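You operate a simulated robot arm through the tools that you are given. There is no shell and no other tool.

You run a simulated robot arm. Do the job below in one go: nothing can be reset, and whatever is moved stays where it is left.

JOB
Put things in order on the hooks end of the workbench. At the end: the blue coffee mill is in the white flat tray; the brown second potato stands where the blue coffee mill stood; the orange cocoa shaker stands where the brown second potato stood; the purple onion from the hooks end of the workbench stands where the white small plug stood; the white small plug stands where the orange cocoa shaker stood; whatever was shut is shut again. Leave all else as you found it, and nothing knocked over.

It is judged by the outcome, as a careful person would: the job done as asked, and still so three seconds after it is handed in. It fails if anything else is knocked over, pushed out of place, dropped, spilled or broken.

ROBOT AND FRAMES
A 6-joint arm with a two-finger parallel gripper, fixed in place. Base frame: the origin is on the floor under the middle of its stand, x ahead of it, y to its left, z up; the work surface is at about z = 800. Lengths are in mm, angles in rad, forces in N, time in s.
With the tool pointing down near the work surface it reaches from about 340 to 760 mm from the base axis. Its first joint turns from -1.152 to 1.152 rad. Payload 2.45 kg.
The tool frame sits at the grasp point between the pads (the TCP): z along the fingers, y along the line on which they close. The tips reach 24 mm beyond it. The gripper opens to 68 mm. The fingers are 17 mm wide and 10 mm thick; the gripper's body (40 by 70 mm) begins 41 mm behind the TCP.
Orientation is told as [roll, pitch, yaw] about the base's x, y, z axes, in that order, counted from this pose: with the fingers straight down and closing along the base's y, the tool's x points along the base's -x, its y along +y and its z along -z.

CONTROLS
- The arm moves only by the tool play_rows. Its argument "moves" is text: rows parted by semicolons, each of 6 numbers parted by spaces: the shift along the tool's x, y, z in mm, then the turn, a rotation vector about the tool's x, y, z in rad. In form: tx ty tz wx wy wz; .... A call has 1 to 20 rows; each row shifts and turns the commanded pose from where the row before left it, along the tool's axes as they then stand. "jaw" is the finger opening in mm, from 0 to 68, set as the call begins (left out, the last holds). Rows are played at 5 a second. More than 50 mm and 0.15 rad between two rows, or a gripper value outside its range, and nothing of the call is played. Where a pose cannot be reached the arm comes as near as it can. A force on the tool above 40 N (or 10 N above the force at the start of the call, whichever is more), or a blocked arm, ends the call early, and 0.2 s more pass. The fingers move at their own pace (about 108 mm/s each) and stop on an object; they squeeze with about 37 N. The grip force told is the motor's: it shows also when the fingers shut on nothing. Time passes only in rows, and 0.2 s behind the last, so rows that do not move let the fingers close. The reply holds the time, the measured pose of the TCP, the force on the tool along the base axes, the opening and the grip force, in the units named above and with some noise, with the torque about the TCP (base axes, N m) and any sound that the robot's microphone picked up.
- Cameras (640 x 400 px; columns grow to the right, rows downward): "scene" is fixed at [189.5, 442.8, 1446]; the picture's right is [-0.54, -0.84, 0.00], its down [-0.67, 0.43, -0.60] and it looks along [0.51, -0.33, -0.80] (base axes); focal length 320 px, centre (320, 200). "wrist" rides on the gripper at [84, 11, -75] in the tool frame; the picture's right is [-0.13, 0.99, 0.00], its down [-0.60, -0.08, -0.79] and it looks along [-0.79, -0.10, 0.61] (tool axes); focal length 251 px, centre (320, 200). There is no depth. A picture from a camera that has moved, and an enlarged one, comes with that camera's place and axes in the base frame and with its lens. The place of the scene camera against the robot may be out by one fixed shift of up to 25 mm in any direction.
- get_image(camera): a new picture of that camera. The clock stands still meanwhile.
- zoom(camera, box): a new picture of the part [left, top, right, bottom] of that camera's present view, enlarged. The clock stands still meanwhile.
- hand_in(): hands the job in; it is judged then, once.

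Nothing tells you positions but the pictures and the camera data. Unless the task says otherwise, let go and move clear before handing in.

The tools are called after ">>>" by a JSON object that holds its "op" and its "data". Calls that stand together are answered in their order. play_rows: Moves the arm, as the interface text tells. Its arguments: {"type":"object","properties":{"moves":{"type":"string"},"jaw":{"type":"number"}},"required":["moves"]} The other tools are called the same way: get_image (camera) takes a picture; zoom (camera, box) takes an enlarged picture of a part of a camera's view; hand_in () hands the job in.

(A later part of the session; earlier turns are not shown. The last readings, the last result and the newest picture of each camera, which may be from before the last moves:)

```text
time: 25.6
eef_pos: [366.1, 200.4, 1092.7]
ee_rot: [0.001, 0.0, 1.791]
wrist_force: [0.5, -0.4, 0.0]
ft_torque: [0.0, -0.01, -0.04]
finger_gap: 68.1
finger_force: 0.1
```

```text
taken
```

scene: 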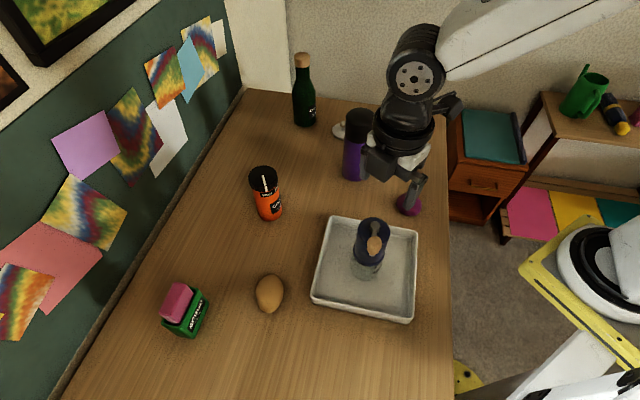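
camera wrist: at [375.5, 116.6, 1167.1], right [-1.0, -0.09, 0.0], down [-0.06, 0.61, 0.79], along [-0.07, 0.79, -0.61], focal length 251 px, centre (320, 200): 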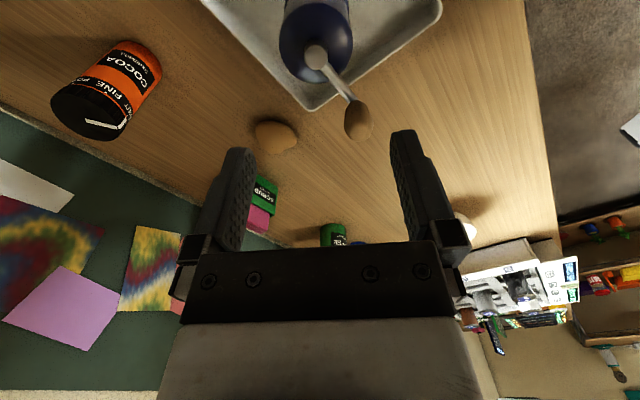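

The mill stands upright in the tray and nothing else moved. The potato is next, near (422, 395), so I'll go closer to see its shape.

>>> {"op": "play_rows", "data": {"moves": "-28.7 -20.7 0 0 0 0; -28.7 -20.7 0 0 0 0; -28.7 -20.7 0 0 0 0; -28.7 -20.7 0 0 0 0; 0 0 30 0 0 0; 0 0 30 0 0 0; 0 0 30 0 0 0; 0 0 0 0 0 0"}}

>>> {"op": "get_image", "data": {"camera": "wrist"}}

>>> {"op": "zoom", "data": {"camera": "wrist", "box": [250, 40, 390, 160]}}

>>> {"op": "zoom", "data": {"camera": "scene", "box": [230, 250, 310, 330]}}

```text
time: 27.4
eef_pos: [424.3, 330.2, 1001.2]
ee_rot: [-0.001, 0.0, 1.789]
wrist_force: [-0.5, -1.5, 0.6]
ft_torque: [0.02, -0.03, -0.01]
finger_gap: 67.8
finger_force: 0.1
```

```text
taken
camera wrist: at [433.3, 246.9, 1075.3], right [-1.0, -0.09, 0.0], down [-0.06, 0.61, 0.79], along [-0.07, 0.79, -0.61], focal length 251 px, centre (320, 200)
```

wrist: 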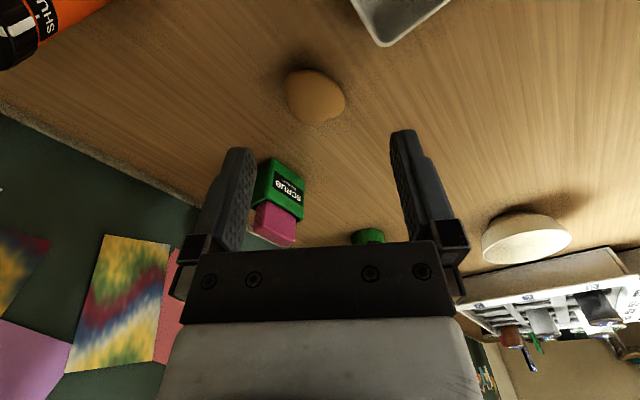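

```text
3.33 times, centred on (320, 100) of wrist
camera zoom: at [433.3, 246.9, 1075.3], right [-1.0, -0.09, 0.0], down [-0.06, 0.61, 0.79], along [-0.07, 0.79, -0.61], focal length 838 px, centre (320, 533)
```

zoom: 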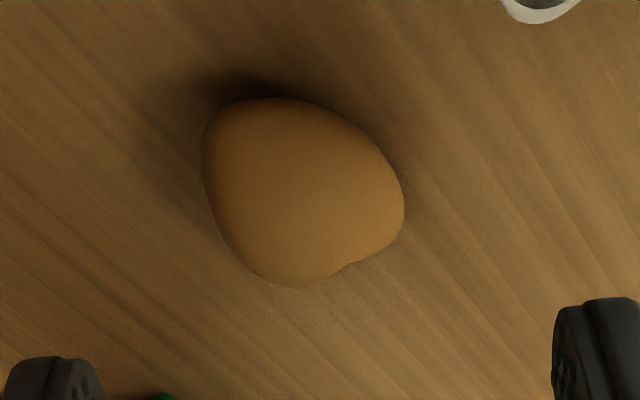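

```text
5.00 times, centred on (270, 290) of scene
camera zoom: at [189.5, 442.8, 1446.0], right [-0.54, -0.84, 0.0], down [-0.67, 0.43, -0.6], along [0.51, -0.33, -0.8], focal length 1597 px, centre (570, -250)
```

zoom: 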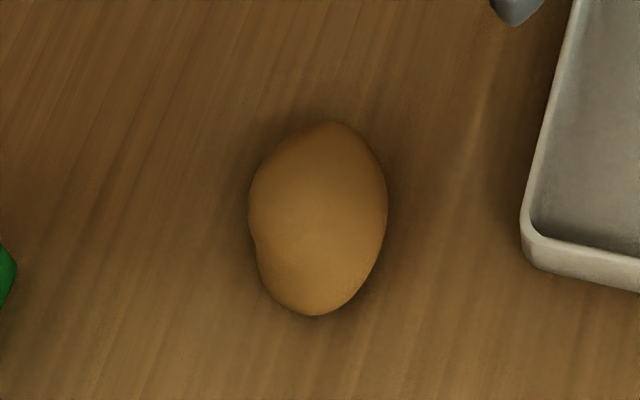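

The potato is about 80 by 55 mm with its long axis at about 146°, centred near (424.5, 396). I'll turn so the fingers close across its width and come down above it.

>>> {"op": "play_rows", "data": {"moves": "0 0 0 0 0 -0.15; 0 0 0 0 0 -0.15; 0 0 0 0 0 -0.15; 0 0 0 0 0 -0.15; 0 0 0 0 0 -0.15; -18.4 -27 0 0 0 0; -18.4 -27 0 0 0 0; 0 0 35 0 0 0; 0 0 35 0 0 0; 0 0 25 0 0 0; 0 0 0 0 0 0"}}

>>> {"op": "get_image", "data": {"camera": "wrist"}}

>>> {"op": "get_image", "data": {"camera": "scene"}}

```text
time: 29.8
eef_pos: [425.1, 397.0, 905.0]
ee_rot: [-0.001, 0.0, 2.541]
wrist_force: [0.4, 0.4, 0.2]
ft_torque: [-0.01, -0.01, -0.04]
finger_gap: 68.0
finger_force: 0.2
```

```text
taken
camera wrist: at [488.3, 341.3, 979.5], right [-0.67, -0.74, 0.0], down [-0.45, 0.41, 0.79], along [-0.59, 0.53, -0.61], focal length 251 px, centre (320, 200)
```

wrist: 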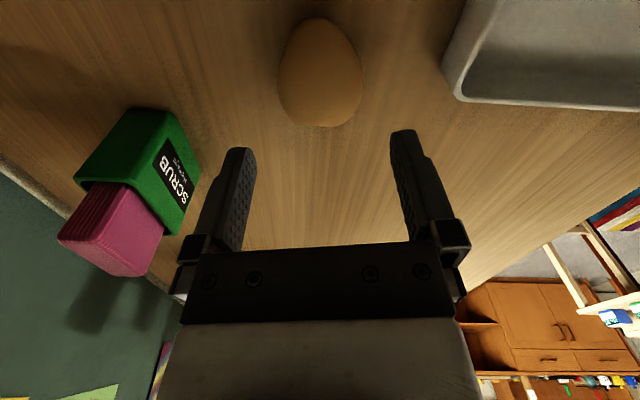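

```text
taken
```

scene: 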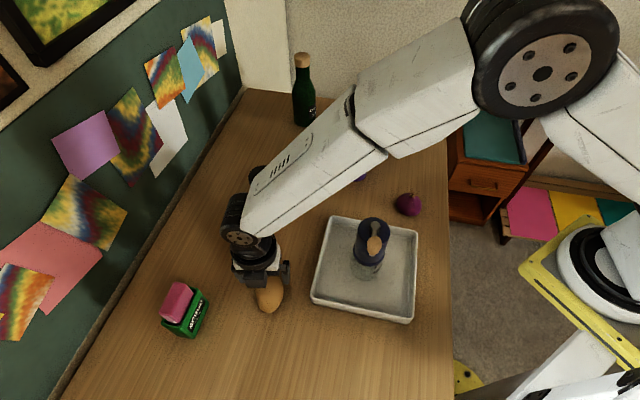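

The potato sits between the fingers, just slightly off centre. I'll correct that and lower part way.

>>> {"op": "play_rows", "data": {"moves": "4 2 0 0 0 0; 0 0 20 0 0 0; 0 0 20 0 0 0; 0 0 10 0 0 0; 0 0 0 0 0 0"}}

>>> {"op": "get_image", "data": {"camera": "wrist"}}

>>> {"op": "zoom", "data": {"camera": "scene", "box": [220, 220, 320, 330]}}

```text
time: 31.0
eef_pos: [429.0, 392.3, 855.8]
ee_rot: [0.001, 0.0, 2.54]
wrist_force: [0.2, -0.1, 0.5]
ft_torque: [0.01, 0.01, -0.02]
finger_gap: 67.7
finger_force: 0.1
```

```text
taken
camera wrist: at [492.7, 336.2, 929.9], right [-0.67, -0.74, 0.0], down [-0.45, 0.41, 0.79], along [-0.59, 0.53, -0.61], focal length 251 px, centre (320, 200)
```

wrist: 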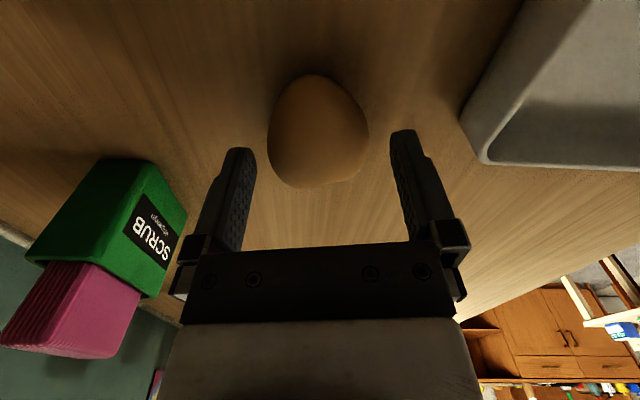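

```text
3.64 times, centred on (270, 275) of scene
camera zoom: at [189.5, 442.8, 1446.0], right [-0.54, -0.84, 0.0], down [-0.67, 0.43, -0.6], along [0.51, -0.33, -0.8], focal length 1162 px, centre (502, -73)
```

zoom: 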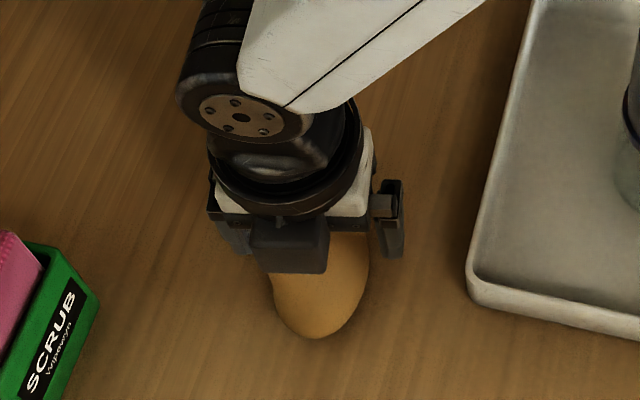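

The potato is well centred between the fingers. I'll lower to grasp height with the tips just above the wood, and close.

>>> {"op": "play_rows", "data": {"moves": "2 0 14 0 0 0; 0 0 13 0 0 0; 0 0 0 0 0 0"}}

>>> {"op": "play_rows", "data": {"moves": "0 0 0 0 0 0; 0 0 0 0 0 0; 0 0 0 0 0 0; 0 0 0 0 0 0", "jaw": 30}}

>>> {"op": "get_image", "data": {"camera": "wrist"}}

```text
time: 31.8
eef_pos: [429.7, 391.0, 828.9]
ee_rot: [0.001, -0.001, 2.541]
wrist_force: [0.4, -0.6, 0.6]
ft_torque: [0.0, 0.01, -0.02]
finger_gap: 67.9
finger_force: 0.1
```

```text
time: 32.8
eef_pos: [430.1, 391.1, 828.0]
ee_rot: [0.0, 0.002, 2.539]
wrist_force: [1.7, 0.3, -0.9]
ft_torque: [-0.01, 0.0, 0.02]
finger_gap: 51.9
finger_force: 36.7
```

```text
taken
camera wrist: at [493.9, 335.3, 902.8], right [-0.67, -0.74, 0.0], down [-0.45, 0.41, 0.79], along [-0.59, 0.53, -0.61], focal length 251 px, centre (320, 200)
```

wrist: 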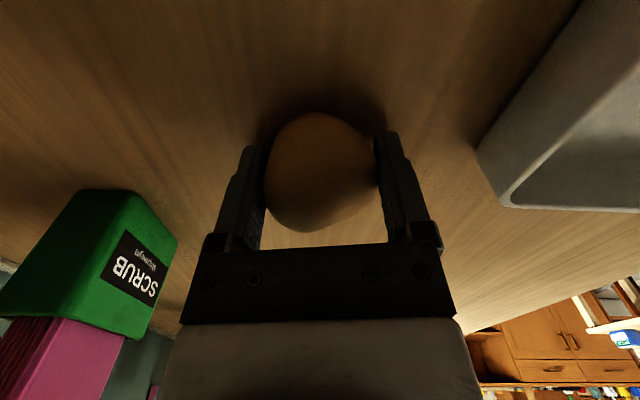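

I'm holding the potato, with a gap of 51.9 mm. I'll lift it and carry it toward where the mill stood, at (560, 452).

>>> {"op": "play_rows", "data": {"moves": "0 0 -8 0 0 0; 0 0 -17 0 0 0; 0 0 -25 0 0 0; 0 0 -30 0 0 0; 0 0 0 0 0 0"}}

>>> {"op": "get_image", "data": {"camera": "wrist"}}

```text
time: 34.0
eef_pos: [430.6, 390.6, 908.9]
ee_rot: [-0.001, 0.0, 2.541]
wrist_force: [0.0, -0.9, -1.4]
ft_torque: [-0.01, -0.02, -0.01]
finger_gap: 52.0
finger_force: 37.3
```

```text
taken
camera wrist: at [492.9, 335.3, 982.9], right [-0.67, -0.74, 0.0], down [-0.45, 0.41, 0.79], along [-0.59, 0.53, -0.61], focal length 251 px, centre (320, 200)
```

wrist: 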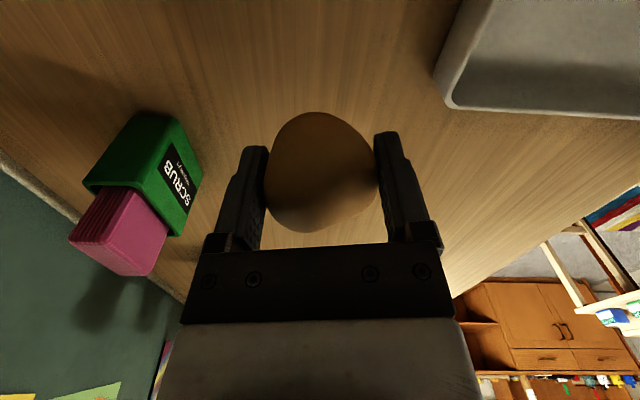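

>>> {"op": "play_rows", "data": {"moves": "8 -14 0 0 0 0; 16 -27.5 0 0 0 0; 16 -27.5 0 0 0 0; 16 -27.5 0 0 0 0; 11 -19.1 0 0 0 0; 5 -8.5 0 0 0 0; 0 0 0 0 0 0"}}

>>> {"op": "get_image", "data": {"camera": "scene"}}

>>> {"op": "get_image", "data": {"camera": "wrist"}}

```text
time: 35.6
eef_pos: [557.1, 453.2, 909.5]
ee_rot: [-0.001, 0.001, 2.538]
wrist_force: [0.1, 0.0, -0.9]
ft_torque: [0.04, 0.01, 0.0]
finger_gap: 51.8
finger_force: 37.1
```

```text
taken
```

scene: 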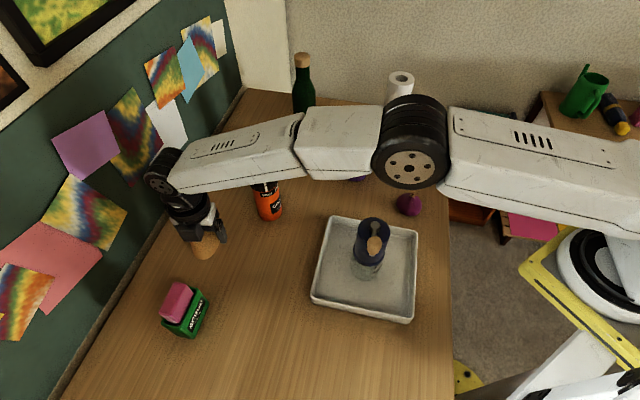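

```text
taken
camera wrist: at [622.2, 398.1, 983.1], right [-0.67, -0.74, 0.0], down [-0.45, 0.41, 0.79], along [-0.59, 0.53, -0.61], focal length 251 px, centre (320, 200)
```

wrist: 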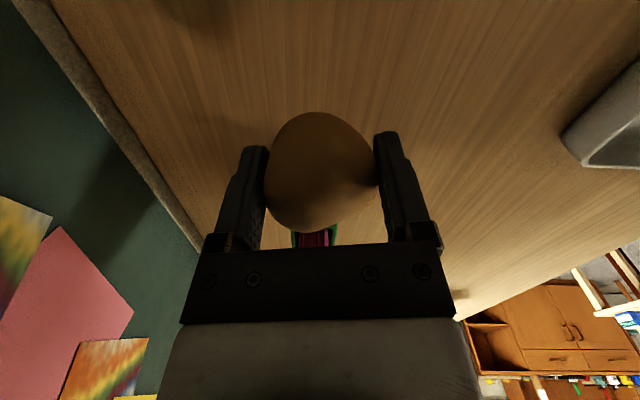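

I'm above the mill's old spot. I'll lower the potato close to the wood.

>>> {"op": "play_rows", "data": {"moves": "0.5 -1 25 0 0 0; 0 0 25 0 0 0; 0 0 18 0 0 0; 0 0 8 0 0 0; 0 0 0 0 0 0"}}

>>> {"op": "play_rows", "data": {"moves": "0 0 2 0 0 0; 0 0 1 0 0 0; 0 0 0 0 0 0"}}

```text
time: 36.8
eef_pos: [561.0, 452.2, 833.7]
ee_rot: [0.001, 0.001, 2.542]
wrist_force: [-0.4, -0.1, -1.8]
ft_torque: [0.0, -0.02, -0.01]
finger_gap: 51.8
finger_force: 36.8
```

```text
time: 37.6
eef_pos: [560.5, 452.2, 831.7]
ee_rot: [0.001, 0.001, 2.539]
wrist_force: [-0.2, 0.4, -1.0]
ft_torque: [-0.01, -0.01, 0.0]
finger_gap: 52.2
finger_force: 37.0
```

>>> {"op": "play_rows", "data": {"moves": "0 0 1 0 0 0; 0 0 1 0 0 0; 0 0 0 0 0 0"}}

>>> {"op": "play_rows", "data": {"moves": "0 0 0.7 0 0 0; 0 0 0 0 0 0"}}

```text
time: 38.4
eef_pos: [562.2, 451.4, 828.2]
ee_rot: [-0.001, 0.0, 2.541]
wrist_force: [-0.4, -0.7, -0.5]
ft_torque: [-0.04, 0.04, -0.01]
finger_gap: 51.7
finger_force: 36.8
```

```text
time: 39.0
eef_pos: [562.0, 451.5, 828.5]
ee_rot: [-0.001, 0.001, 2.538]
wrist_force: [-0.5, -1.2, 3.7]
ft_torque: [-0.09, 0.03, -0.02]
finger_gap: 51.9
finger_force: 37.1
```

The potato is touching the wood, so I'll open slowly and check that it stays put.

>>> {"op": "play_rows", "data": {"moves": "0 0 0 0 0 0; 0 0 0 0 0 0; 0 0 0 0 0 0", "jaw": 68}}

>>> {"op": "get_image", "data": {"camera": "wrist"}}

```text
time: 39.8
eef_pos: [561.0, 450.8, 829.4]
ee_rot: [0.0, -0.002, 2.54]
wrist_force: [-0.7, -0.4, 0.1]
ft_torque: [0.01, -0.01, 0.05]
finger_gap: 67.7
finger_force: 0.0
```

```text
taken
camera wrist: at [624.9, 396.5, 902.3], right [-0.67, -0.74, 0.0], down [-0.45, 0.41, 0.79], along [-0.59, 0.53, -0.61], focal length 251 px, centre (320, 200)
```

wrist: 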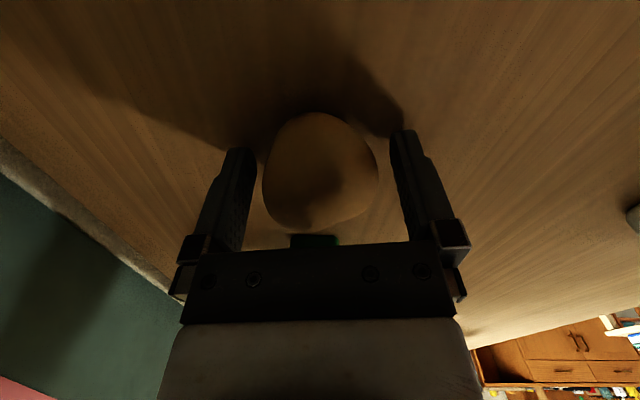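

The potato sits steady on the mill's old spot. I'll rise, turn back and move where I can view the cocoa shaker, near (606, 300).

>>> {"op": "play_rows", "data": {"moves": "0 0 -25 0 0 0; 0 0 -48 0 0 0; 0 0 -49 0 0 0; 0 0 -49 0 0 0; 0 0 0 0 0 0.15; 0 0 0 0 0 0.15; 0 0 0 0 0 0.15; 0 0 0 0 0 0.15; 0 0 0 0 0 0.15; 0 0 0 0 0 0.15; 0 0 0 0 0 0.15; 0 0 0 0 0 0.15; 0 0 0 0 0 0.15; 0 0 0 0 0 0.15; 38.3 -20.9 0 0 0 0; 38.3 -20.9 0 0 0 0; 38.3 -20.9 0 0 0 0; 38.3 -20.9 0 0 0 0; 38.3 -20.9 0 0 0 0; 0 0 0 0 0 0"}}

>>> {"op": "get_image", "data": {"camera": "wrist"}}

>>> {"op": "get_image", "data": {"camera": "scene"}}

```text
time: 44.0
eef_pos: [555.0, 233.3, 999.6]
ee_rot: [0.0, -0.001, 1.044]
wrist_force: [0.0, 0.6, 0.0]
ft_torque: [0.03, 0.0, -0.01]
finger_gap: 68.1
finger_force: 0.1
```

```text
taken
camera wrist: at [503.8, 166.5, 1073.4], right [-0.79, 0.61, 0.0], down [0.37, 0.48, 0.79], along [0.49, 0.63, -0.61], focal length 251 px, centre (320, 200)
```

wrist: 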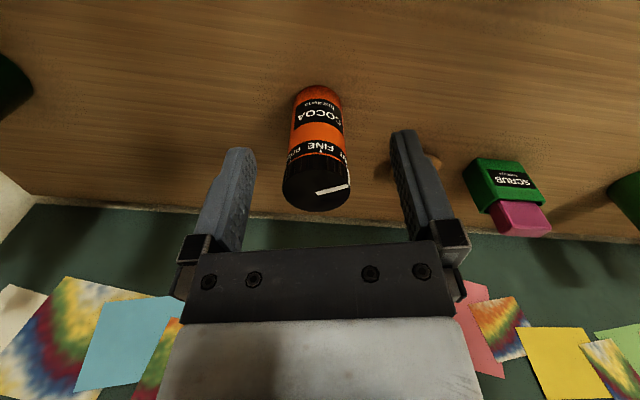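

```text
taken
```

scene: 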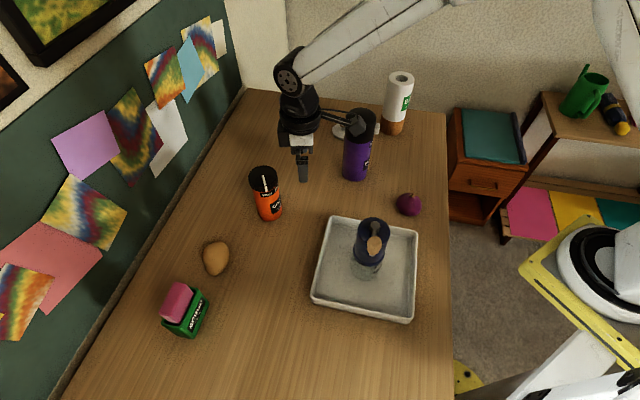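

The potato stands where the mill was. I'll zoom in on the cocoa shaker to measure the body, lid and dial.

>>> {"op": "zoom", "data": {"camera": "wrist", "box": [260, 70, 380, 220]}}

>>> {"op": "zoom", "data": {"camera": "scene", "box": [230, 150, 310, 240]}}

```text
2.67 times, centred on (320, 145) of wrist
camera zoom: at [503.8, 166.5, 1073.4], right [-0.79, 0.61, 0.0], down [0.37, 0.48, 0.79], along [0.49, 0.63, -0.61], focal length 670 px, centre (320, 347)
```

zoom: 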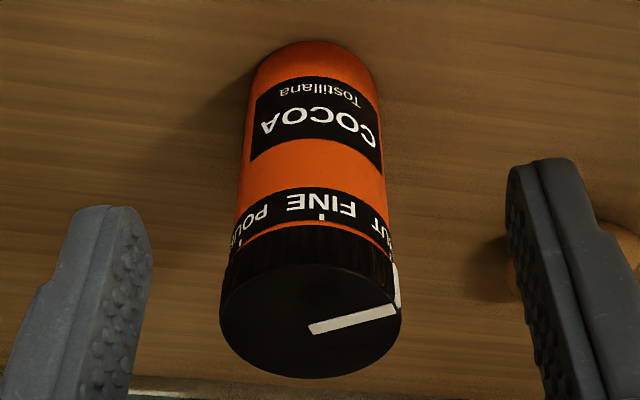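

```text
4.44 times, centred on (270, 195) of scene
camera zoom: at [189.5, 442.7, 1446.0], right [-0.54, -0.84, 0.0], down [-0.67, 0.43, -0.6], along [0.51, -0.33, -0.8], focal length 1420 px, centre (542, 222)
```

zoom: 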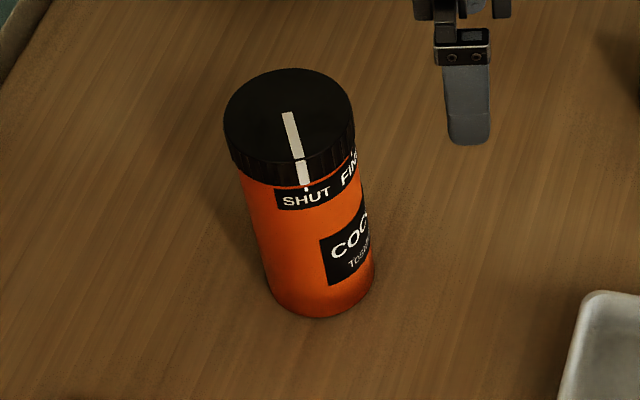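

The shaker is about 130 mm tall with its dial pointing at SHUT. The lid is about 62 mm wide and the body about 58, so a grip from above will hold the lid; I won't twist while holding it. I'll centre above it and check alignment.

>>> {"op": "play_rows", "data": {"moves": "-30 -4.7 0 0 0 0; -30 -4.7 0 0 0 0; -28 -4.6 0 0 0 0; 0 0 15 0 0 0; 0 0 0 0 0 0"}}

>>> {"op": "get_image", "data": {"camera": "wrist"}}

>>> {"op": "zoom", "data": {"camera": "scene", "box": [200, 90, 340, 240]}}

```text
time: 45.2
eef_pos: [611.7, 306.0, 984.3]
ee_rot: [-0.001, 0.001, 1.043]
wrist_force: [0.5, 0.0, -0.3]
ft_torque: [0.01, 0.01, 0.02]
finger_gap: 68.2
finger_force: 0.1
```

```text
taken
camera wrist: at [559.8, 239.7, 1058.0], right [-0.79, 0.61, 0.0], down [0.37, 0.48, 0.79], along [0.49, 0.63, -0.61], focal length 251 px, centre (320, 200)
```

wrist: 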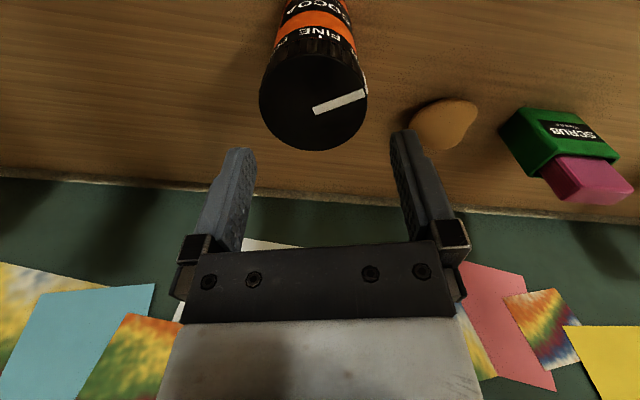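

```text
2.67 times, centred on (270, 165) of scene
camera zoom: at [189.5, 442.8, 1446.0], right [-0.54, -0.84, 0.0], down [-0.67, 0.43, -0.6], along [0.51, -0.33, -0.8], focal length 852 px, centre (453, 293)
```

zoom: 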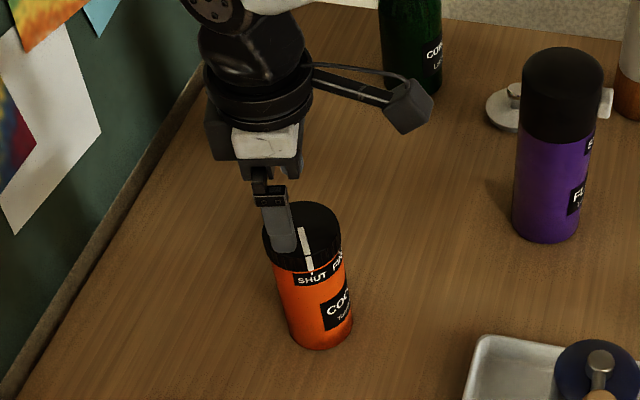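

The lid centre is about 5 mm off in x and 2.5 mm off in y in the tool frame. I'll correct that and come down to just above the lid.

>>> {"op": "play_rows", "data": {"moves": "4.5 -2.4 0 0 0 0; 0 0 10 0 0 0; 0 0 9 0 0 0; 0 0 0 0 0 0"}}

>>> {"op": "get_image", "data": {"camera": "wrist"}}

>>> {"op": "zoom", "data": {"camera": "wrist", "box": [230, 70, 430, 250]}}

>>> {"op": "zoom", "data": {"camera": "scene", "box": [220, 120, 320, 230]}}

```text
time: 46.2
eef_pos: [609.1, 299.2, 964.3]
ee_rot: [-0.001, 0.0, 1.043]
wrist_force: [0.5, -0.6, 0.3]
ft_torque: [-0.02, 0.04, 0.0]
finger_gap: 67.9
finger_force: 0.1
```

```text
taken
camera wrist: at [558.9, 233.5, 1039.0], right [-0.79, 0.61, 0.0], down [0.37, 0.48, 0.79], along [0.49, 0.63, -0.61], focal length 251 px, centre (320, 200)
```

wrist: 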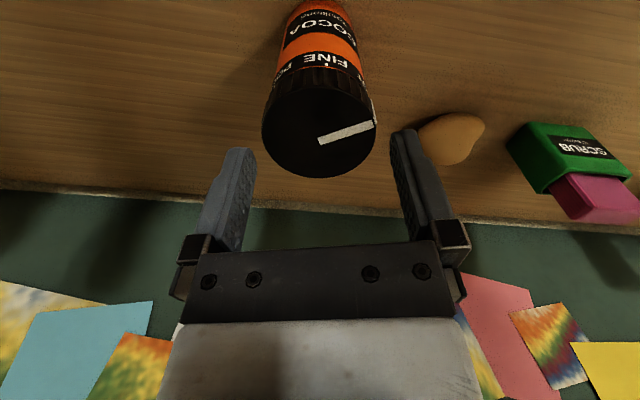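

```text
2.22 times, centred on (330, 160) of wrist
camera zoom: at [558.9, 233.5, 1039.0], right [-0.79, 0.61, 0.0], down [0.37, 0.48, 0.79], along [0.49, 0.63, -0.61], focal length 559 px, centre (298, 289)
```

zoom: 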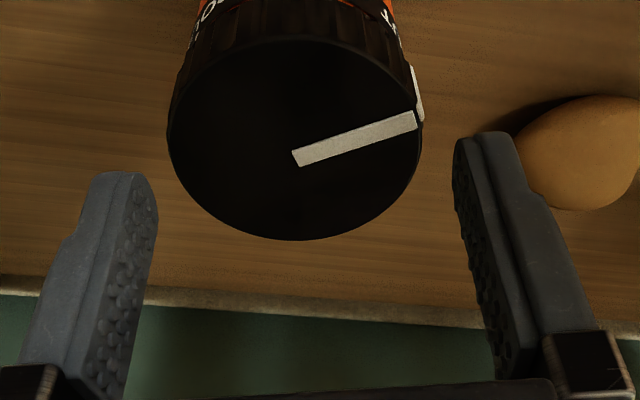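

```text
3.64 times, centred on (270, 175) of scene
camera zoom: at [189.5, 442.8, 1446.0], right [-0.54, -0.84, 0.0], down [-0.67, 0.43, -0.6], along [0.51, -0.33, -0.8], focal length 1162 px, centre (502, 291)
```

zoom: 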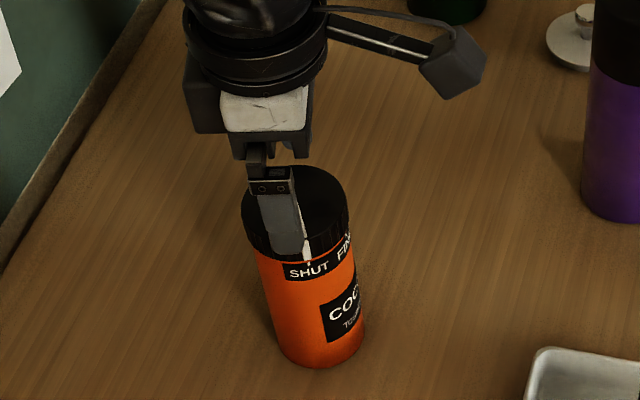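

The dial's pointer sticks out on the lid's rim right where one finger would press, which could turn it. I'll rise a little and turn so the fingers close at right angles to the pointer.

>>> {"op": "play_rows", "data": {"moves": "0 0 -15 0 0 0; 0 0 0 0 0 0.149; 0 0 0 0 0 0.149; 0 0 0 0 0 0.149; 0 0 0 0 0 0.149; 0 0 0 0 0 0.149; 0 0 0 0 0 0.149; 0 0 0 0 0 0.149; 0 0 0 0 0 0.149; 0 0 0 0 0 0.149; 0 0 0 0 0 0"}}

>>> {"op": "get_image", "data": {"camera": "wrist"}}

>>> {"op": "zoom", "data": {"camera": "wrist", "box": [230, 50, 430, 210]}}

>>> {"op": "zoom", "data": {"camera": "scene", "box": [220, 100, 340, 230]}}

```text
time: 48.6
eef_pos: [609.7, 298.4, 980.5]
ee_rot: [0.0, 0.0, -0.302]
wrist_force: [0.0, 0.1, 0.3]
ft_torque: [0.03, -0.02, -0.01]
finger_gap: 67.8
finger_force: 0.2
```

```text
taken
camera wrist: at [534.6, 334.9, 1054.6], right [0.42, 0.91, 0.0], down [0.55, -0.26, 0.79], along [0.72, -0.33, -0.61], focal length 251 px, centre (320, 200)
```

wrist: 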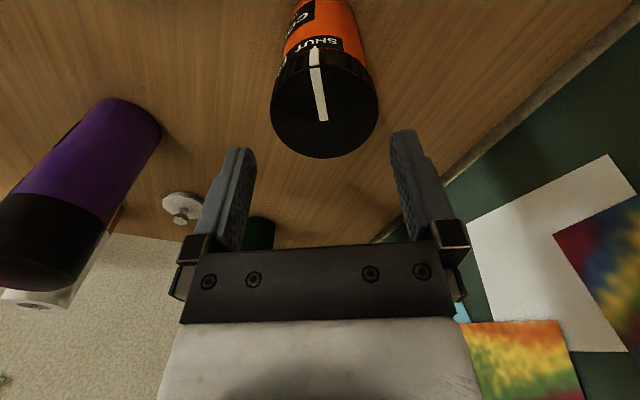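

```text
2.50 times, centred on (330, 130) of wrist
camera zoom: at [534.6, 334.9, 1054.6], right [0.42, 0.91, 0.0], down [0.55, -0.26, 0.79], along [0.72, -0.33, -0.61], focal length 629 px, centre (295, 375)
```

zoom: 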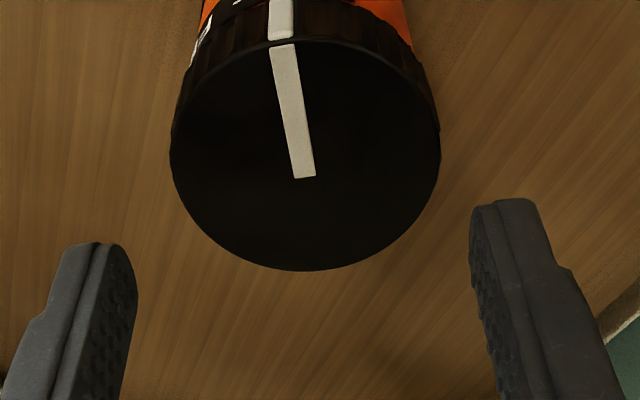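

```text
3.08 times, centred on (280, 165) of scene
camera zoom: at [189.5, 442.8, 1446.0], right [-0.54, -0.84, 0.0], down [-0.67, 0.43, -0.6], along [0.51, -0.33, -0.8], focal length 983 px, centre (443, 308)
```

zoom: 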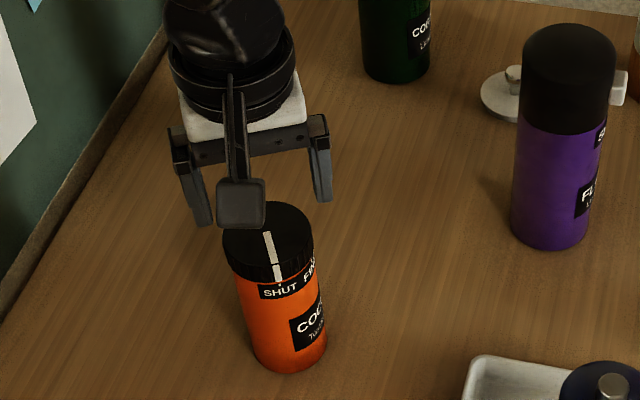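

The pointer now faces the camera and the fingers will press on the plain sides of the lid. I'll centre by 3 mm and come down near the lid to recheck.

>>> {"op": "play_rows", "data": {"moves": "1 3 0 0 0 0; 0 0 10 0 0 0; 0 0 8 0 0 0; 0 0 0 0 0 0"}}

>>> {"op": "zoom", "data": {"camera": "wrist", "box": [220, 50, 420, 250]}}

>>> {"op": "zoom", "data": {"camera": "scene", "box": [220, 100, 340, 230]}}

```text
time: 49.6
eef_pos: [609.5, 300.8, 960.9]
ee_rot: [-0.001, 0.001, -0.301]
wrist_force: [-0.4, -0.3, -0.1]
ft_torque: [-0.02, 0.0, -0.02]
finger_gap: 68.0
finger_force: 0.1
```

```text
2.00 times, centred on (320, 150) of wrist
camera zoom: at [533.9, 337.7, 1035.7], right [0.42, 0.91, 0.0], down [0.55, -0.25, 0.79], along [0.72, -0.33, -0.61], focal length 503 px, centre (320, 300)
```

zoom: 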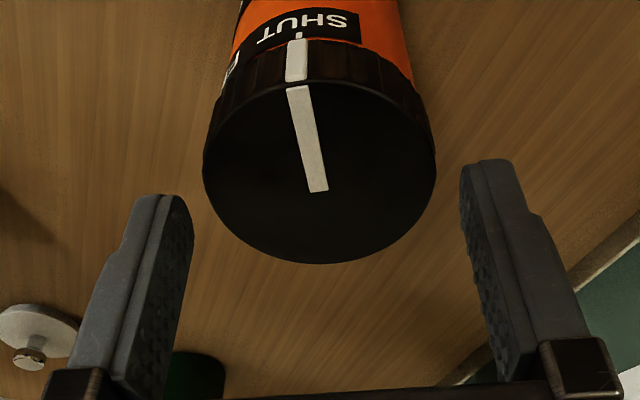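

```text
3.08 times, centred on (280, 165) of scene
camera zoom: at [189.5, 442.8, 1446.0], right [-0.54, -0.84, 0.0], down [-0.67, 0.43, -0.6], along [0.51, -0.33, -0.8], focal length 983 px, centre (443, 308)
```

zoom: 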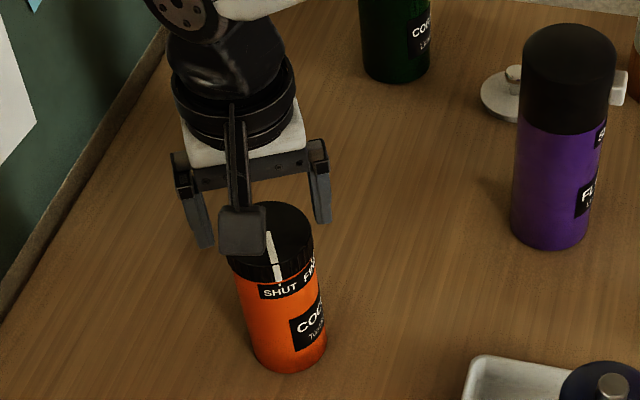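

The lid is centred between the fingertips to within about 1 mm. I'll lower gently so the tips pass the lid's edge, watching the force.

>>> {"op": "play_rows", "data": {"moves": "0 -0.6 4 0 0 0; 0 0 3 0 0 0; 0 0 3 0 0 0; 0 0 3 0 0 0; 0 0 0 0 0 0"}}

>>> {"op": "zoom", "data": {"camera": "wrist", "box": [220, 70, 420, 250]}}

```text
time: 50.8
eef_pos: [610.4, 300.8, 948.2]
ee_rot: [0.0, 0.0, -0.3]
wrist_force: [-0.1, 0.0, 0.0]
ft_torque: [0.02, -0.01, 0.03]
finger_gap: 68.1
finger_force: 0.0
```

```text
2.22 times, centred on (320, 160) of wrist
camera zoom: at [534.2, 337.1, 1023.1], right [0.42, 0.91, 0.0], down [0.55, -0.25, 0.79], along [0.72, -0.33, -0.61], focal length 559 px, centre (320, 289)
```

zoom: 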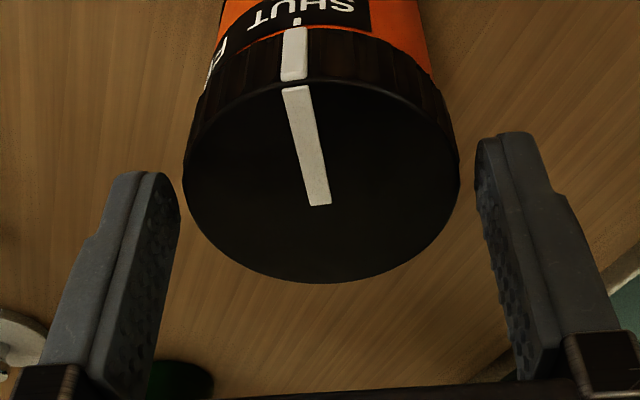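

The fingers have clear gaps on both sides of the lid. I'll continue down to lid-grip height.

>>> {"op": "play_rows", "data": {"moves": "0 -0.6 5 0 0 0; 0 0 5 0 0 0; 0 0 6 0 0 0; 0 0 7 0 0 0; 0 0 6 0 0 0; 0 0 0 0 0 0"}}

>>> {"op": "get_image", "data": {"camera": "wrist"}}

>>> {"op": "zoom", "data": {"camera": "scene", "box": [220, 120, 340, 250]}}

```text
time: 52.2
eef_pos: [611.1, 299.2, 919.7]
ee_rot: [0.0, -0.001, -0.299]
wrist_force: [0.7, 1.0, 0.3]
ft_torque: [0.05, 0.02, 0.0]
finger_gap: 68.0
finger_force: 0.1
```

```text
taken
camera wrist: at [534.9, 336.1, 994.3], right [0.42, 0.91, 0.0], down [0.55, -0.25, 0.79], along [0.72, -0.33, -0.61], focal length 251 px, centre (320, 200)
```

wrist: 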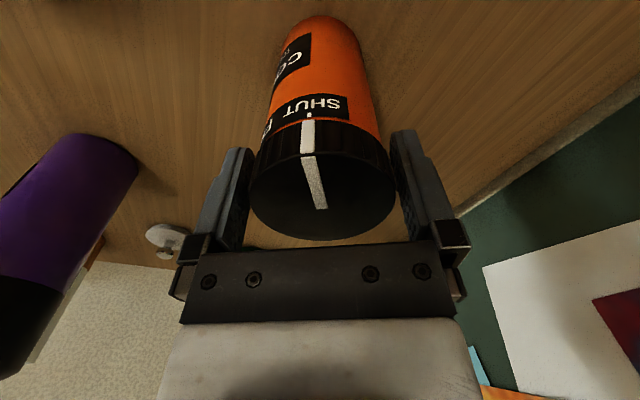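

```text
3.08 times, centred on (280, 185) of scene
camera zoom: at [189.5, 442.8, 1446.0], right [-0.54, -0.84, 0.0], down [-0.67, 0.43, -0.6], along [0.51, -0.33, -0.8], focal length 983 px, centre (443, 246)
```

zoom: 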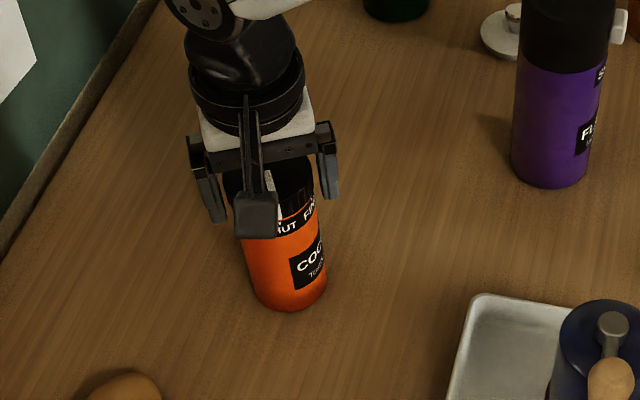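

The tips are below the lid rim, and the pointer is clear of both pads. I'll close gently on it.

>>> {"op": "play_rows", "data": {"moves": "0 0 0 0 0 0; 0 0 0 0 0 0; 0 0 0 0 0 0; 0 0 0 0 0 0", "jaw": 50}}

>>> {"op": "zoom", "data": {"camera": "wrist", "box": [220, 10, 420, 250]}}

```text
time: 53.2
eef_pos: [611.2, 300.7, 920.7]
ee_rot: [0.0, 0.0, -0.3]
wrist_force: [0.6, 1.1, 0.8]
ft_torque: [0.09, -0.05, 0.03]
finger_gap: 58.5
finger_force: 36.8
```

```text
1.67 times, centred on (320, 130) of wrist
camera zoom: at [534.9, 336.1, 994.4], right [0.42, 0.91, 0.0], down [0.55, -0.25, 0.79], along [0.72, -0.33, -0.61], focal length 419 px, centre (320, 317)
```

zoom: 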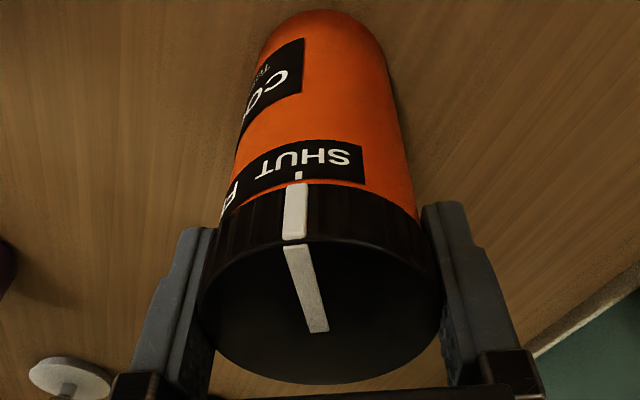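

The grip is on the lid, with a gap of 58.5 mm, and the pointer still lines up with the SHUT mark. I'll lift a little and check that the body comes along.

>>> {"op": "play_rows", "data": {"moves": "0 0 -4 0 0 0; 0 0 -8 0 0 0; 0 0 -10 0 0 0; 0 0 0 0 0 0"}}

>>> {"op": "zoom", "data": {"camera": "wrist", "box": [220, 10, 420, 250]}}

>>> {"op": "zoom", "data": {"camera": "scene", "box": [220, 120, 340, 250]}}

```text
time: 54.2
eef_pos: [610.3, 300.2, 941.2]
ee_rot: [0.002, 0.0, -0.3]
wrist_force: [0.8, 0.0, -2.6]
ft_torque: [0.0, 0.05, -0.02]
finger_gap: 58.6
finger_force: 36.8
```

```text
1.67 times, centred on (320, 130) of wrist
camera zoom: at [534.1, 336.3, 1016.3], right [0.42, 0.91, 0.0], down [0.55, -0.25, 0.79], along [0.72, -0.33, -0.61], focal length 419 px, centre (320, 317)
```

zoom: 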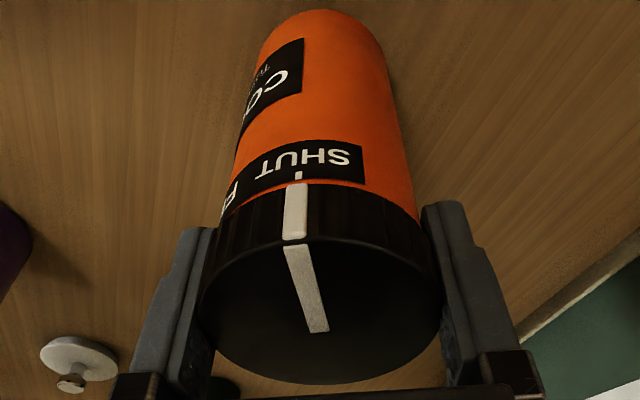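

```text
3.08 times, centred on (280, 185) of scene
camera zoom: at [189.5, 442.8, 1446.0], right [-0.54, -0.84, 0.0], down [-0.67, 0.43, -0.6], along [0.51, -0.33, -0.8], focal length 983 px, centre (443, 246)
```

zoom: 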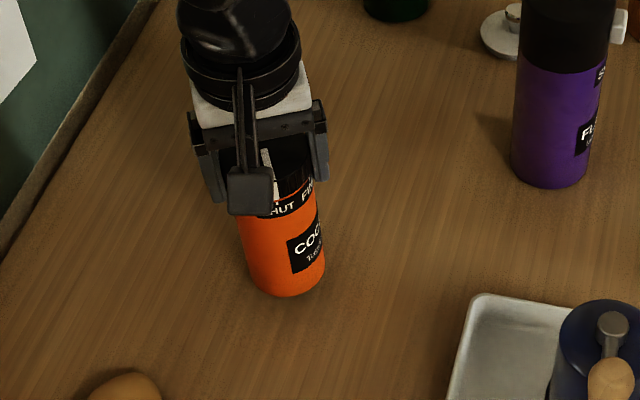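

The shaker came up whole with the dial still on SHUT. I'll raise it and carry it smoothly to the potato's old spot at (430, 391), without twisting.

>>> {"op": "play_rows", "data": {"moves": "0 0 -15 0 0 0; 0 0 -20 0 0 0; 0 0 -10 0 0 0; 10 1.7 0 0 0 0; 20 3.3 0 0 0 0; 26 4.3 0 0 0 0; 28 4.6 0 0 0 0; 28 4.6 0 0 0 0; 28 4.6 0 0 0 0; 26 4.3 0 0 0 0; 20 3.3 0 0 0 0; 10 1.7 0 0 0 0; 3.7 0.6 0 0 0 0; 0 0 0 0 0 0"}}

>>> {"op": "get_image", "data": {"camera": "wrist"}}

>>> {"op": "get_image", "data": {"camera": "scene"}}

```text
time: 57.2
eef_pos: [430.0, 388.8, 988.8]
ee_rot: [-0.002, -0.002, -0.299]
wrist_force: [0.6, 0.4, -0.8]
ft_torque: [0.0, 0.0, -0.01]
finger_gap: 58.3
finger_force: 37.1
```

```text
taken
camera wrist: at [352.5, 426.2, 1061.6], right [0.42, 0.91, 0.0], down [0.55, -0.25, 0.79], along [0.72, -0.33, -0.61], focal length 251 px, centre (320, 200)
```

wrist: 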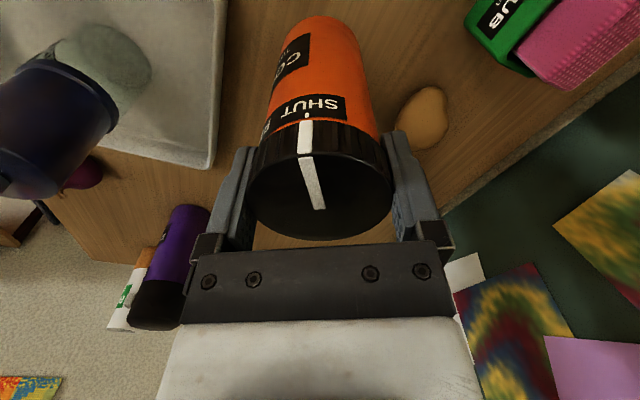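

```text
taken
```

scene: 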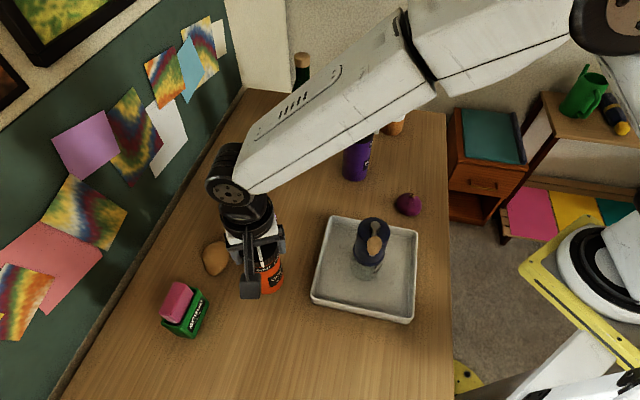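

The shaker is above the potato's old spot with the dial unchanged. I'll lower it close to the wood.

>>> {"op": "play_rows", "data": {"moves": "0 1 15 0 0 0; 0 0 20 0 0 0; 0 0 15 0 0 0; 0 0 10 0 0 0; 0 0 4 0 0 0; 0 0 0 0 0 0"}}

>>> {"op": "play_rows", "data": {"moves": "0 0 1 0 0 0; 0 0 1 0 0 0; 0 0 0 0 0 0"}}

```text
time: 58.6
eef_pos: [428.6, 392.5, 923.4]
ee_rot: [0.0, -0.001, -0.3]
wrist_force: [0.3, -0.6, -1.7]
ft_torque: [0.03, 0.01, 0.02]
finger_gap: 58.5
finger_force: 37.0
```

```text
time: 59.4
eef_pos: [428.8, 391.6, 920.3]
ee_rot: [0.0, 0.001, -0.301]
wrist_force: [-0.3, 0.3, -1.7]
ft_torque: [0.0, -0.01, 0.0]
finger_gap: 58.7
finger_force: 36.7
```

>>> {"op": "play_rows", "data": {"moves": "0 0 0.7 0 0 0; 0 0 0 0 0 0"}}

>>> {"op": "play_rows", "data": {"moves": "0 0 0.5 0 0 0; 0 0 0 0 0 0"}}

```text
time: 60.0
eef_pos: [428.8, 392.7, 919.8]
ee_rot: [0.0, 0.0, -0.303]
wrist_force: [0.5, -1.3, 2.9]
ft_torque: [-0.29, 0.05, 0.0]
finger_gap: 58.2
finger_force: 37.1
```

```text
time: 60.6
eef_pos: [428.9, 392.7, 919.7]
ee_rot: [0.003, -0.003, -0.299]
wrist_force: [-2.8, -1.4, 12.2]
ft_torque: [-0.44, 0.39, 0.02]
finger_gap: 58.3
finger_force: 36.5
```

It's in firm contact. I'll ease off slightly and release.

>>> {"op": "play_rows", "data": {"moves": "0 0 -0.5 0 0 0; 0 0 0 0 0 0"}}

>>> {"op": "play_rows", "data": {"moves": "0 0 0 0 0 0; 0 0 0 0 0 0; 0 0 0 0 0 0", "jaw": 68}}

>>> {"op": "get_image", "data": {"camera": "wrist"}}

```text
time: 61.2
eef_pos: [429.0, 391.7, 919.8]
ee_rot: [0.004, -0.001, -0.301]
wrist_force: [-0.5, 1.8, 8.9]
ft_torque: [0.0, 0.07, 0.01]
finger_gap: 58.4
finger_force: 37.6
```

```text
time: 62.0
eef_pos: [428.9, 391.8, 920.4]
ee_rot: [0.0, 0.0, -0.3]
wrist_force: [0.0, -0.6, -0.7]
ft_torque: [-0.01, 0.0, -0.03]
finger_gap: 68.0
finger_force: 0.0
```

```text
taken
camera wrist: at [353.0, 428.1, 993.8], right [0.42, 0.91, 0.0], down [0.55, -0.25, 0.79], along [0.72, -0.33, -0.61], focal length 251 px, centre (320, 200)
```

wrist: 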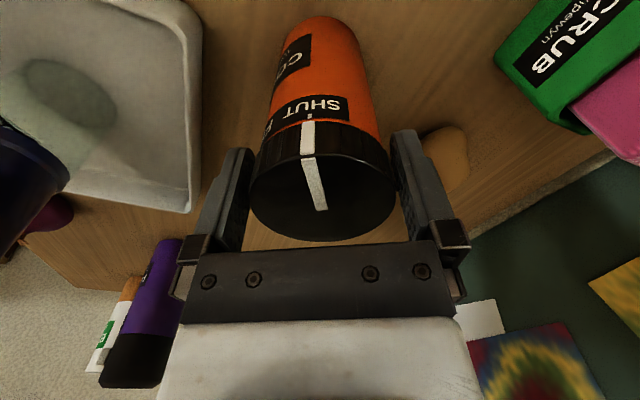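

Released, with the dial on SHUT. I'll rise straight up, slowly at first so as not to drag the lid.

>>> {"op": "play_rows", "data": {"moves": "0 0 -5 0 0 0; 0 0 -8 0 0 0; 0 0 -10 0 0 0; 0 0 -12 0 0 0; 0 0 -20 0 0 0; 0 0 -30 0 0 0; 0 0 -40 0 0 0; 0 0 -20 0 0 0; 0 0 0 0 0 0"}}

>>> {"op": "get_image", "data": {"camera": "wrist"}}

>>> {"op": "get_image", "data": {"camera": "scene"}}

```text
time: 64.0
eef_pos: [426.4, 387.7, 1067.9]
ee_rot: [0.001, -0.001, -0.301]
wrist_force: [0.3, 0.4, -0.1]
ft_torque: [0.01, 0.01, 0.03]
finger_gap: 67.9
finger_force: 0.1
```

```text
taken
camera wrist: at [350.8, 424.8, 1141.9], right [0.42, 0.91, 0.0], down [0.55, -0.25, 0.79], along [0.72, -0.33, -0.61], focal length 251 px, centre (320, 200)
```

wrist: 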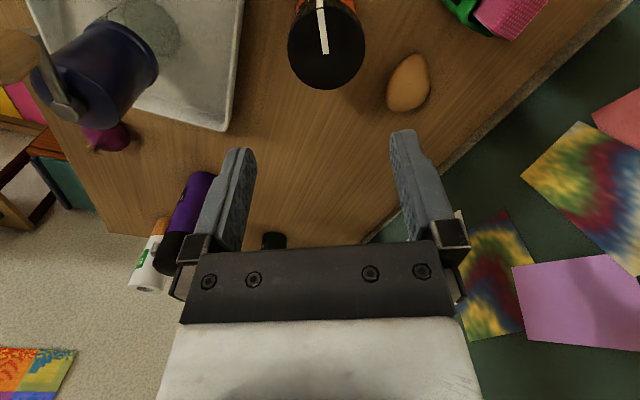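

```text
taken
```

scene: 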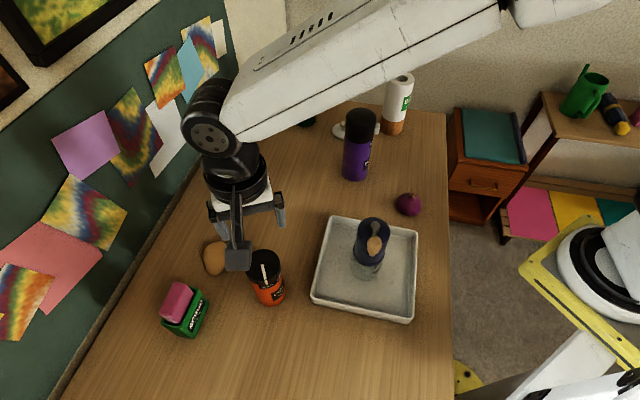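

All is well: the shaker stands on the potato's old spot. The plug is next, so I'll rise and swing over to look at it closely.

>>> {"op": "play_rows", "data": {"moves": "0 0 -42 0 0 0; -31 -31.2 0 0 0 0; -31 -31.2 0 0 0 0; -31 -31.2 0 0 0 0; -31 -31.2 0 0 0 0; -31 -31.2 0 0 0 0; -31 -31.2 0 0 0 0; -31 -31.2 0 0 0 0; -31 -31.2 0 0 0 0; -31 -31.2 0 0 0 0; -31 -31.2 0 0 0 0; -31 -31.2 0 0 0 0; 0 0 0 0 0 0"}}

>>> {"op": "get_image", "data": {"camera": "wrist"}}

>>> {"op": "get_image", "data": {"camera": "scene"}}

```text
time: 66.8
eef_pos: [652.0, -40.3, 1109.5]
ee_rot: [-0.001, 0.0, -0.301]
wrist_force: [-0.5, -0.2, 0.5]
ft_torque: [0.01, -0.03, 0.02]
finger_gap: 67.9
finger_force: 0.0
```

```text
taken
camera wrist: at [576.6, -2.8, 1183.8], right [0.42, 0.91, 0.0], down [0.55, -0.25, 0.79], along [0.72, -0.33, -0.61], focal length 251 px, centre (320, 200)
```

wrist: 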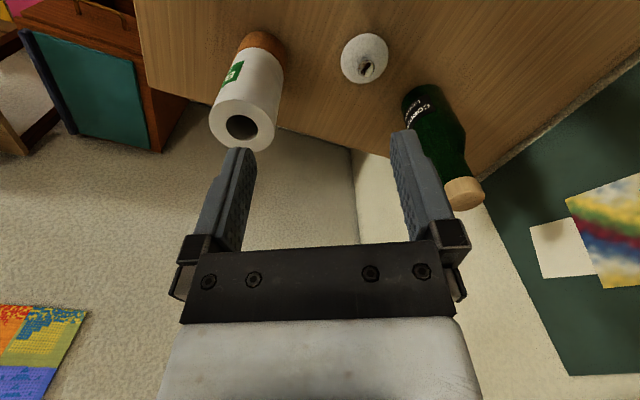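

```text
taken
```

scene: 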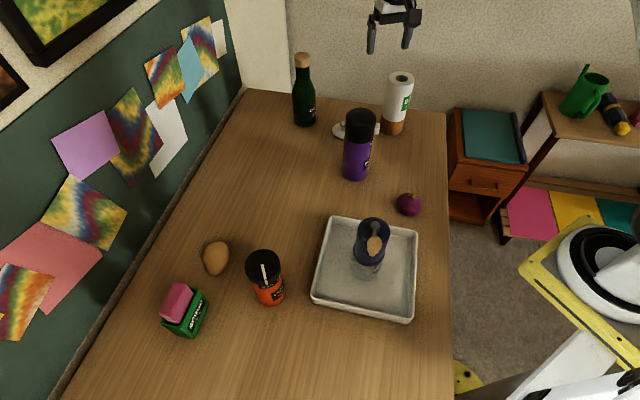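

The plug is at about (751, -13). I'll turn to yaw 0, which keeps the camera away from the flask and the motor block away from the bottle, and go nearer above it.

>>> {"op": "play_rows", "data": {"moves": "0 0 0 0 0 -0.15; 0 0 0 0 0 -0.15; -16 9 36 0 0 0; -16 9 36 0 0 0; -16 9 37 0 0 0; -17 0 0 0 0 0; -17 0 0 0 0 0; 0 0 0 0 0 0", "jaw": 50}}

>>> {"op": "get_image", "data": {"camera": "wrist"}}

>>> {"op": "get_image", "data": {"camera": "scene"}}

```text
time: 68.6
eef_pos: [734.3, -10.3, 995.4]
ee_rot: [0.001, 0.0, -0.001]
wrist_force: [0.0, 0.0, 0.1]
ft_torque: [-0.02, -0.03, 0.0]
finger_gap: 49.8
finger_force: 0.2
```

```text
taken
camera wrist: at [652.0, 0.7, 1070.7], right [0.13, 0.99, 0.0], down [0.6, -0.08, 0.79], along [0.79, -0.1, -0.61], focal length 251 px, centre (320, 200)
```

wrist: 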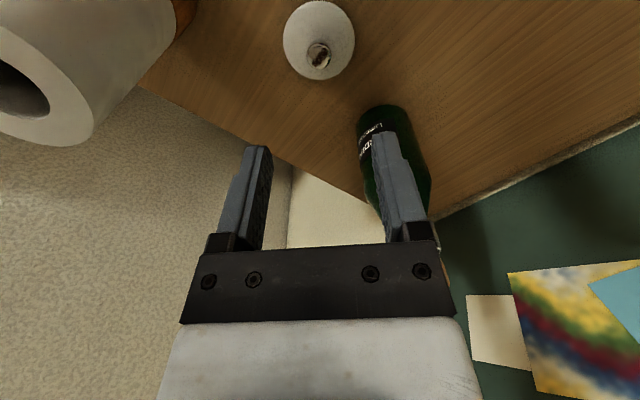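

```text
taken
```

scene: 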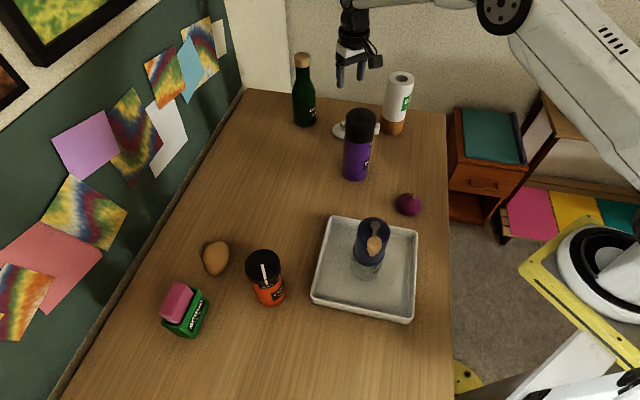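

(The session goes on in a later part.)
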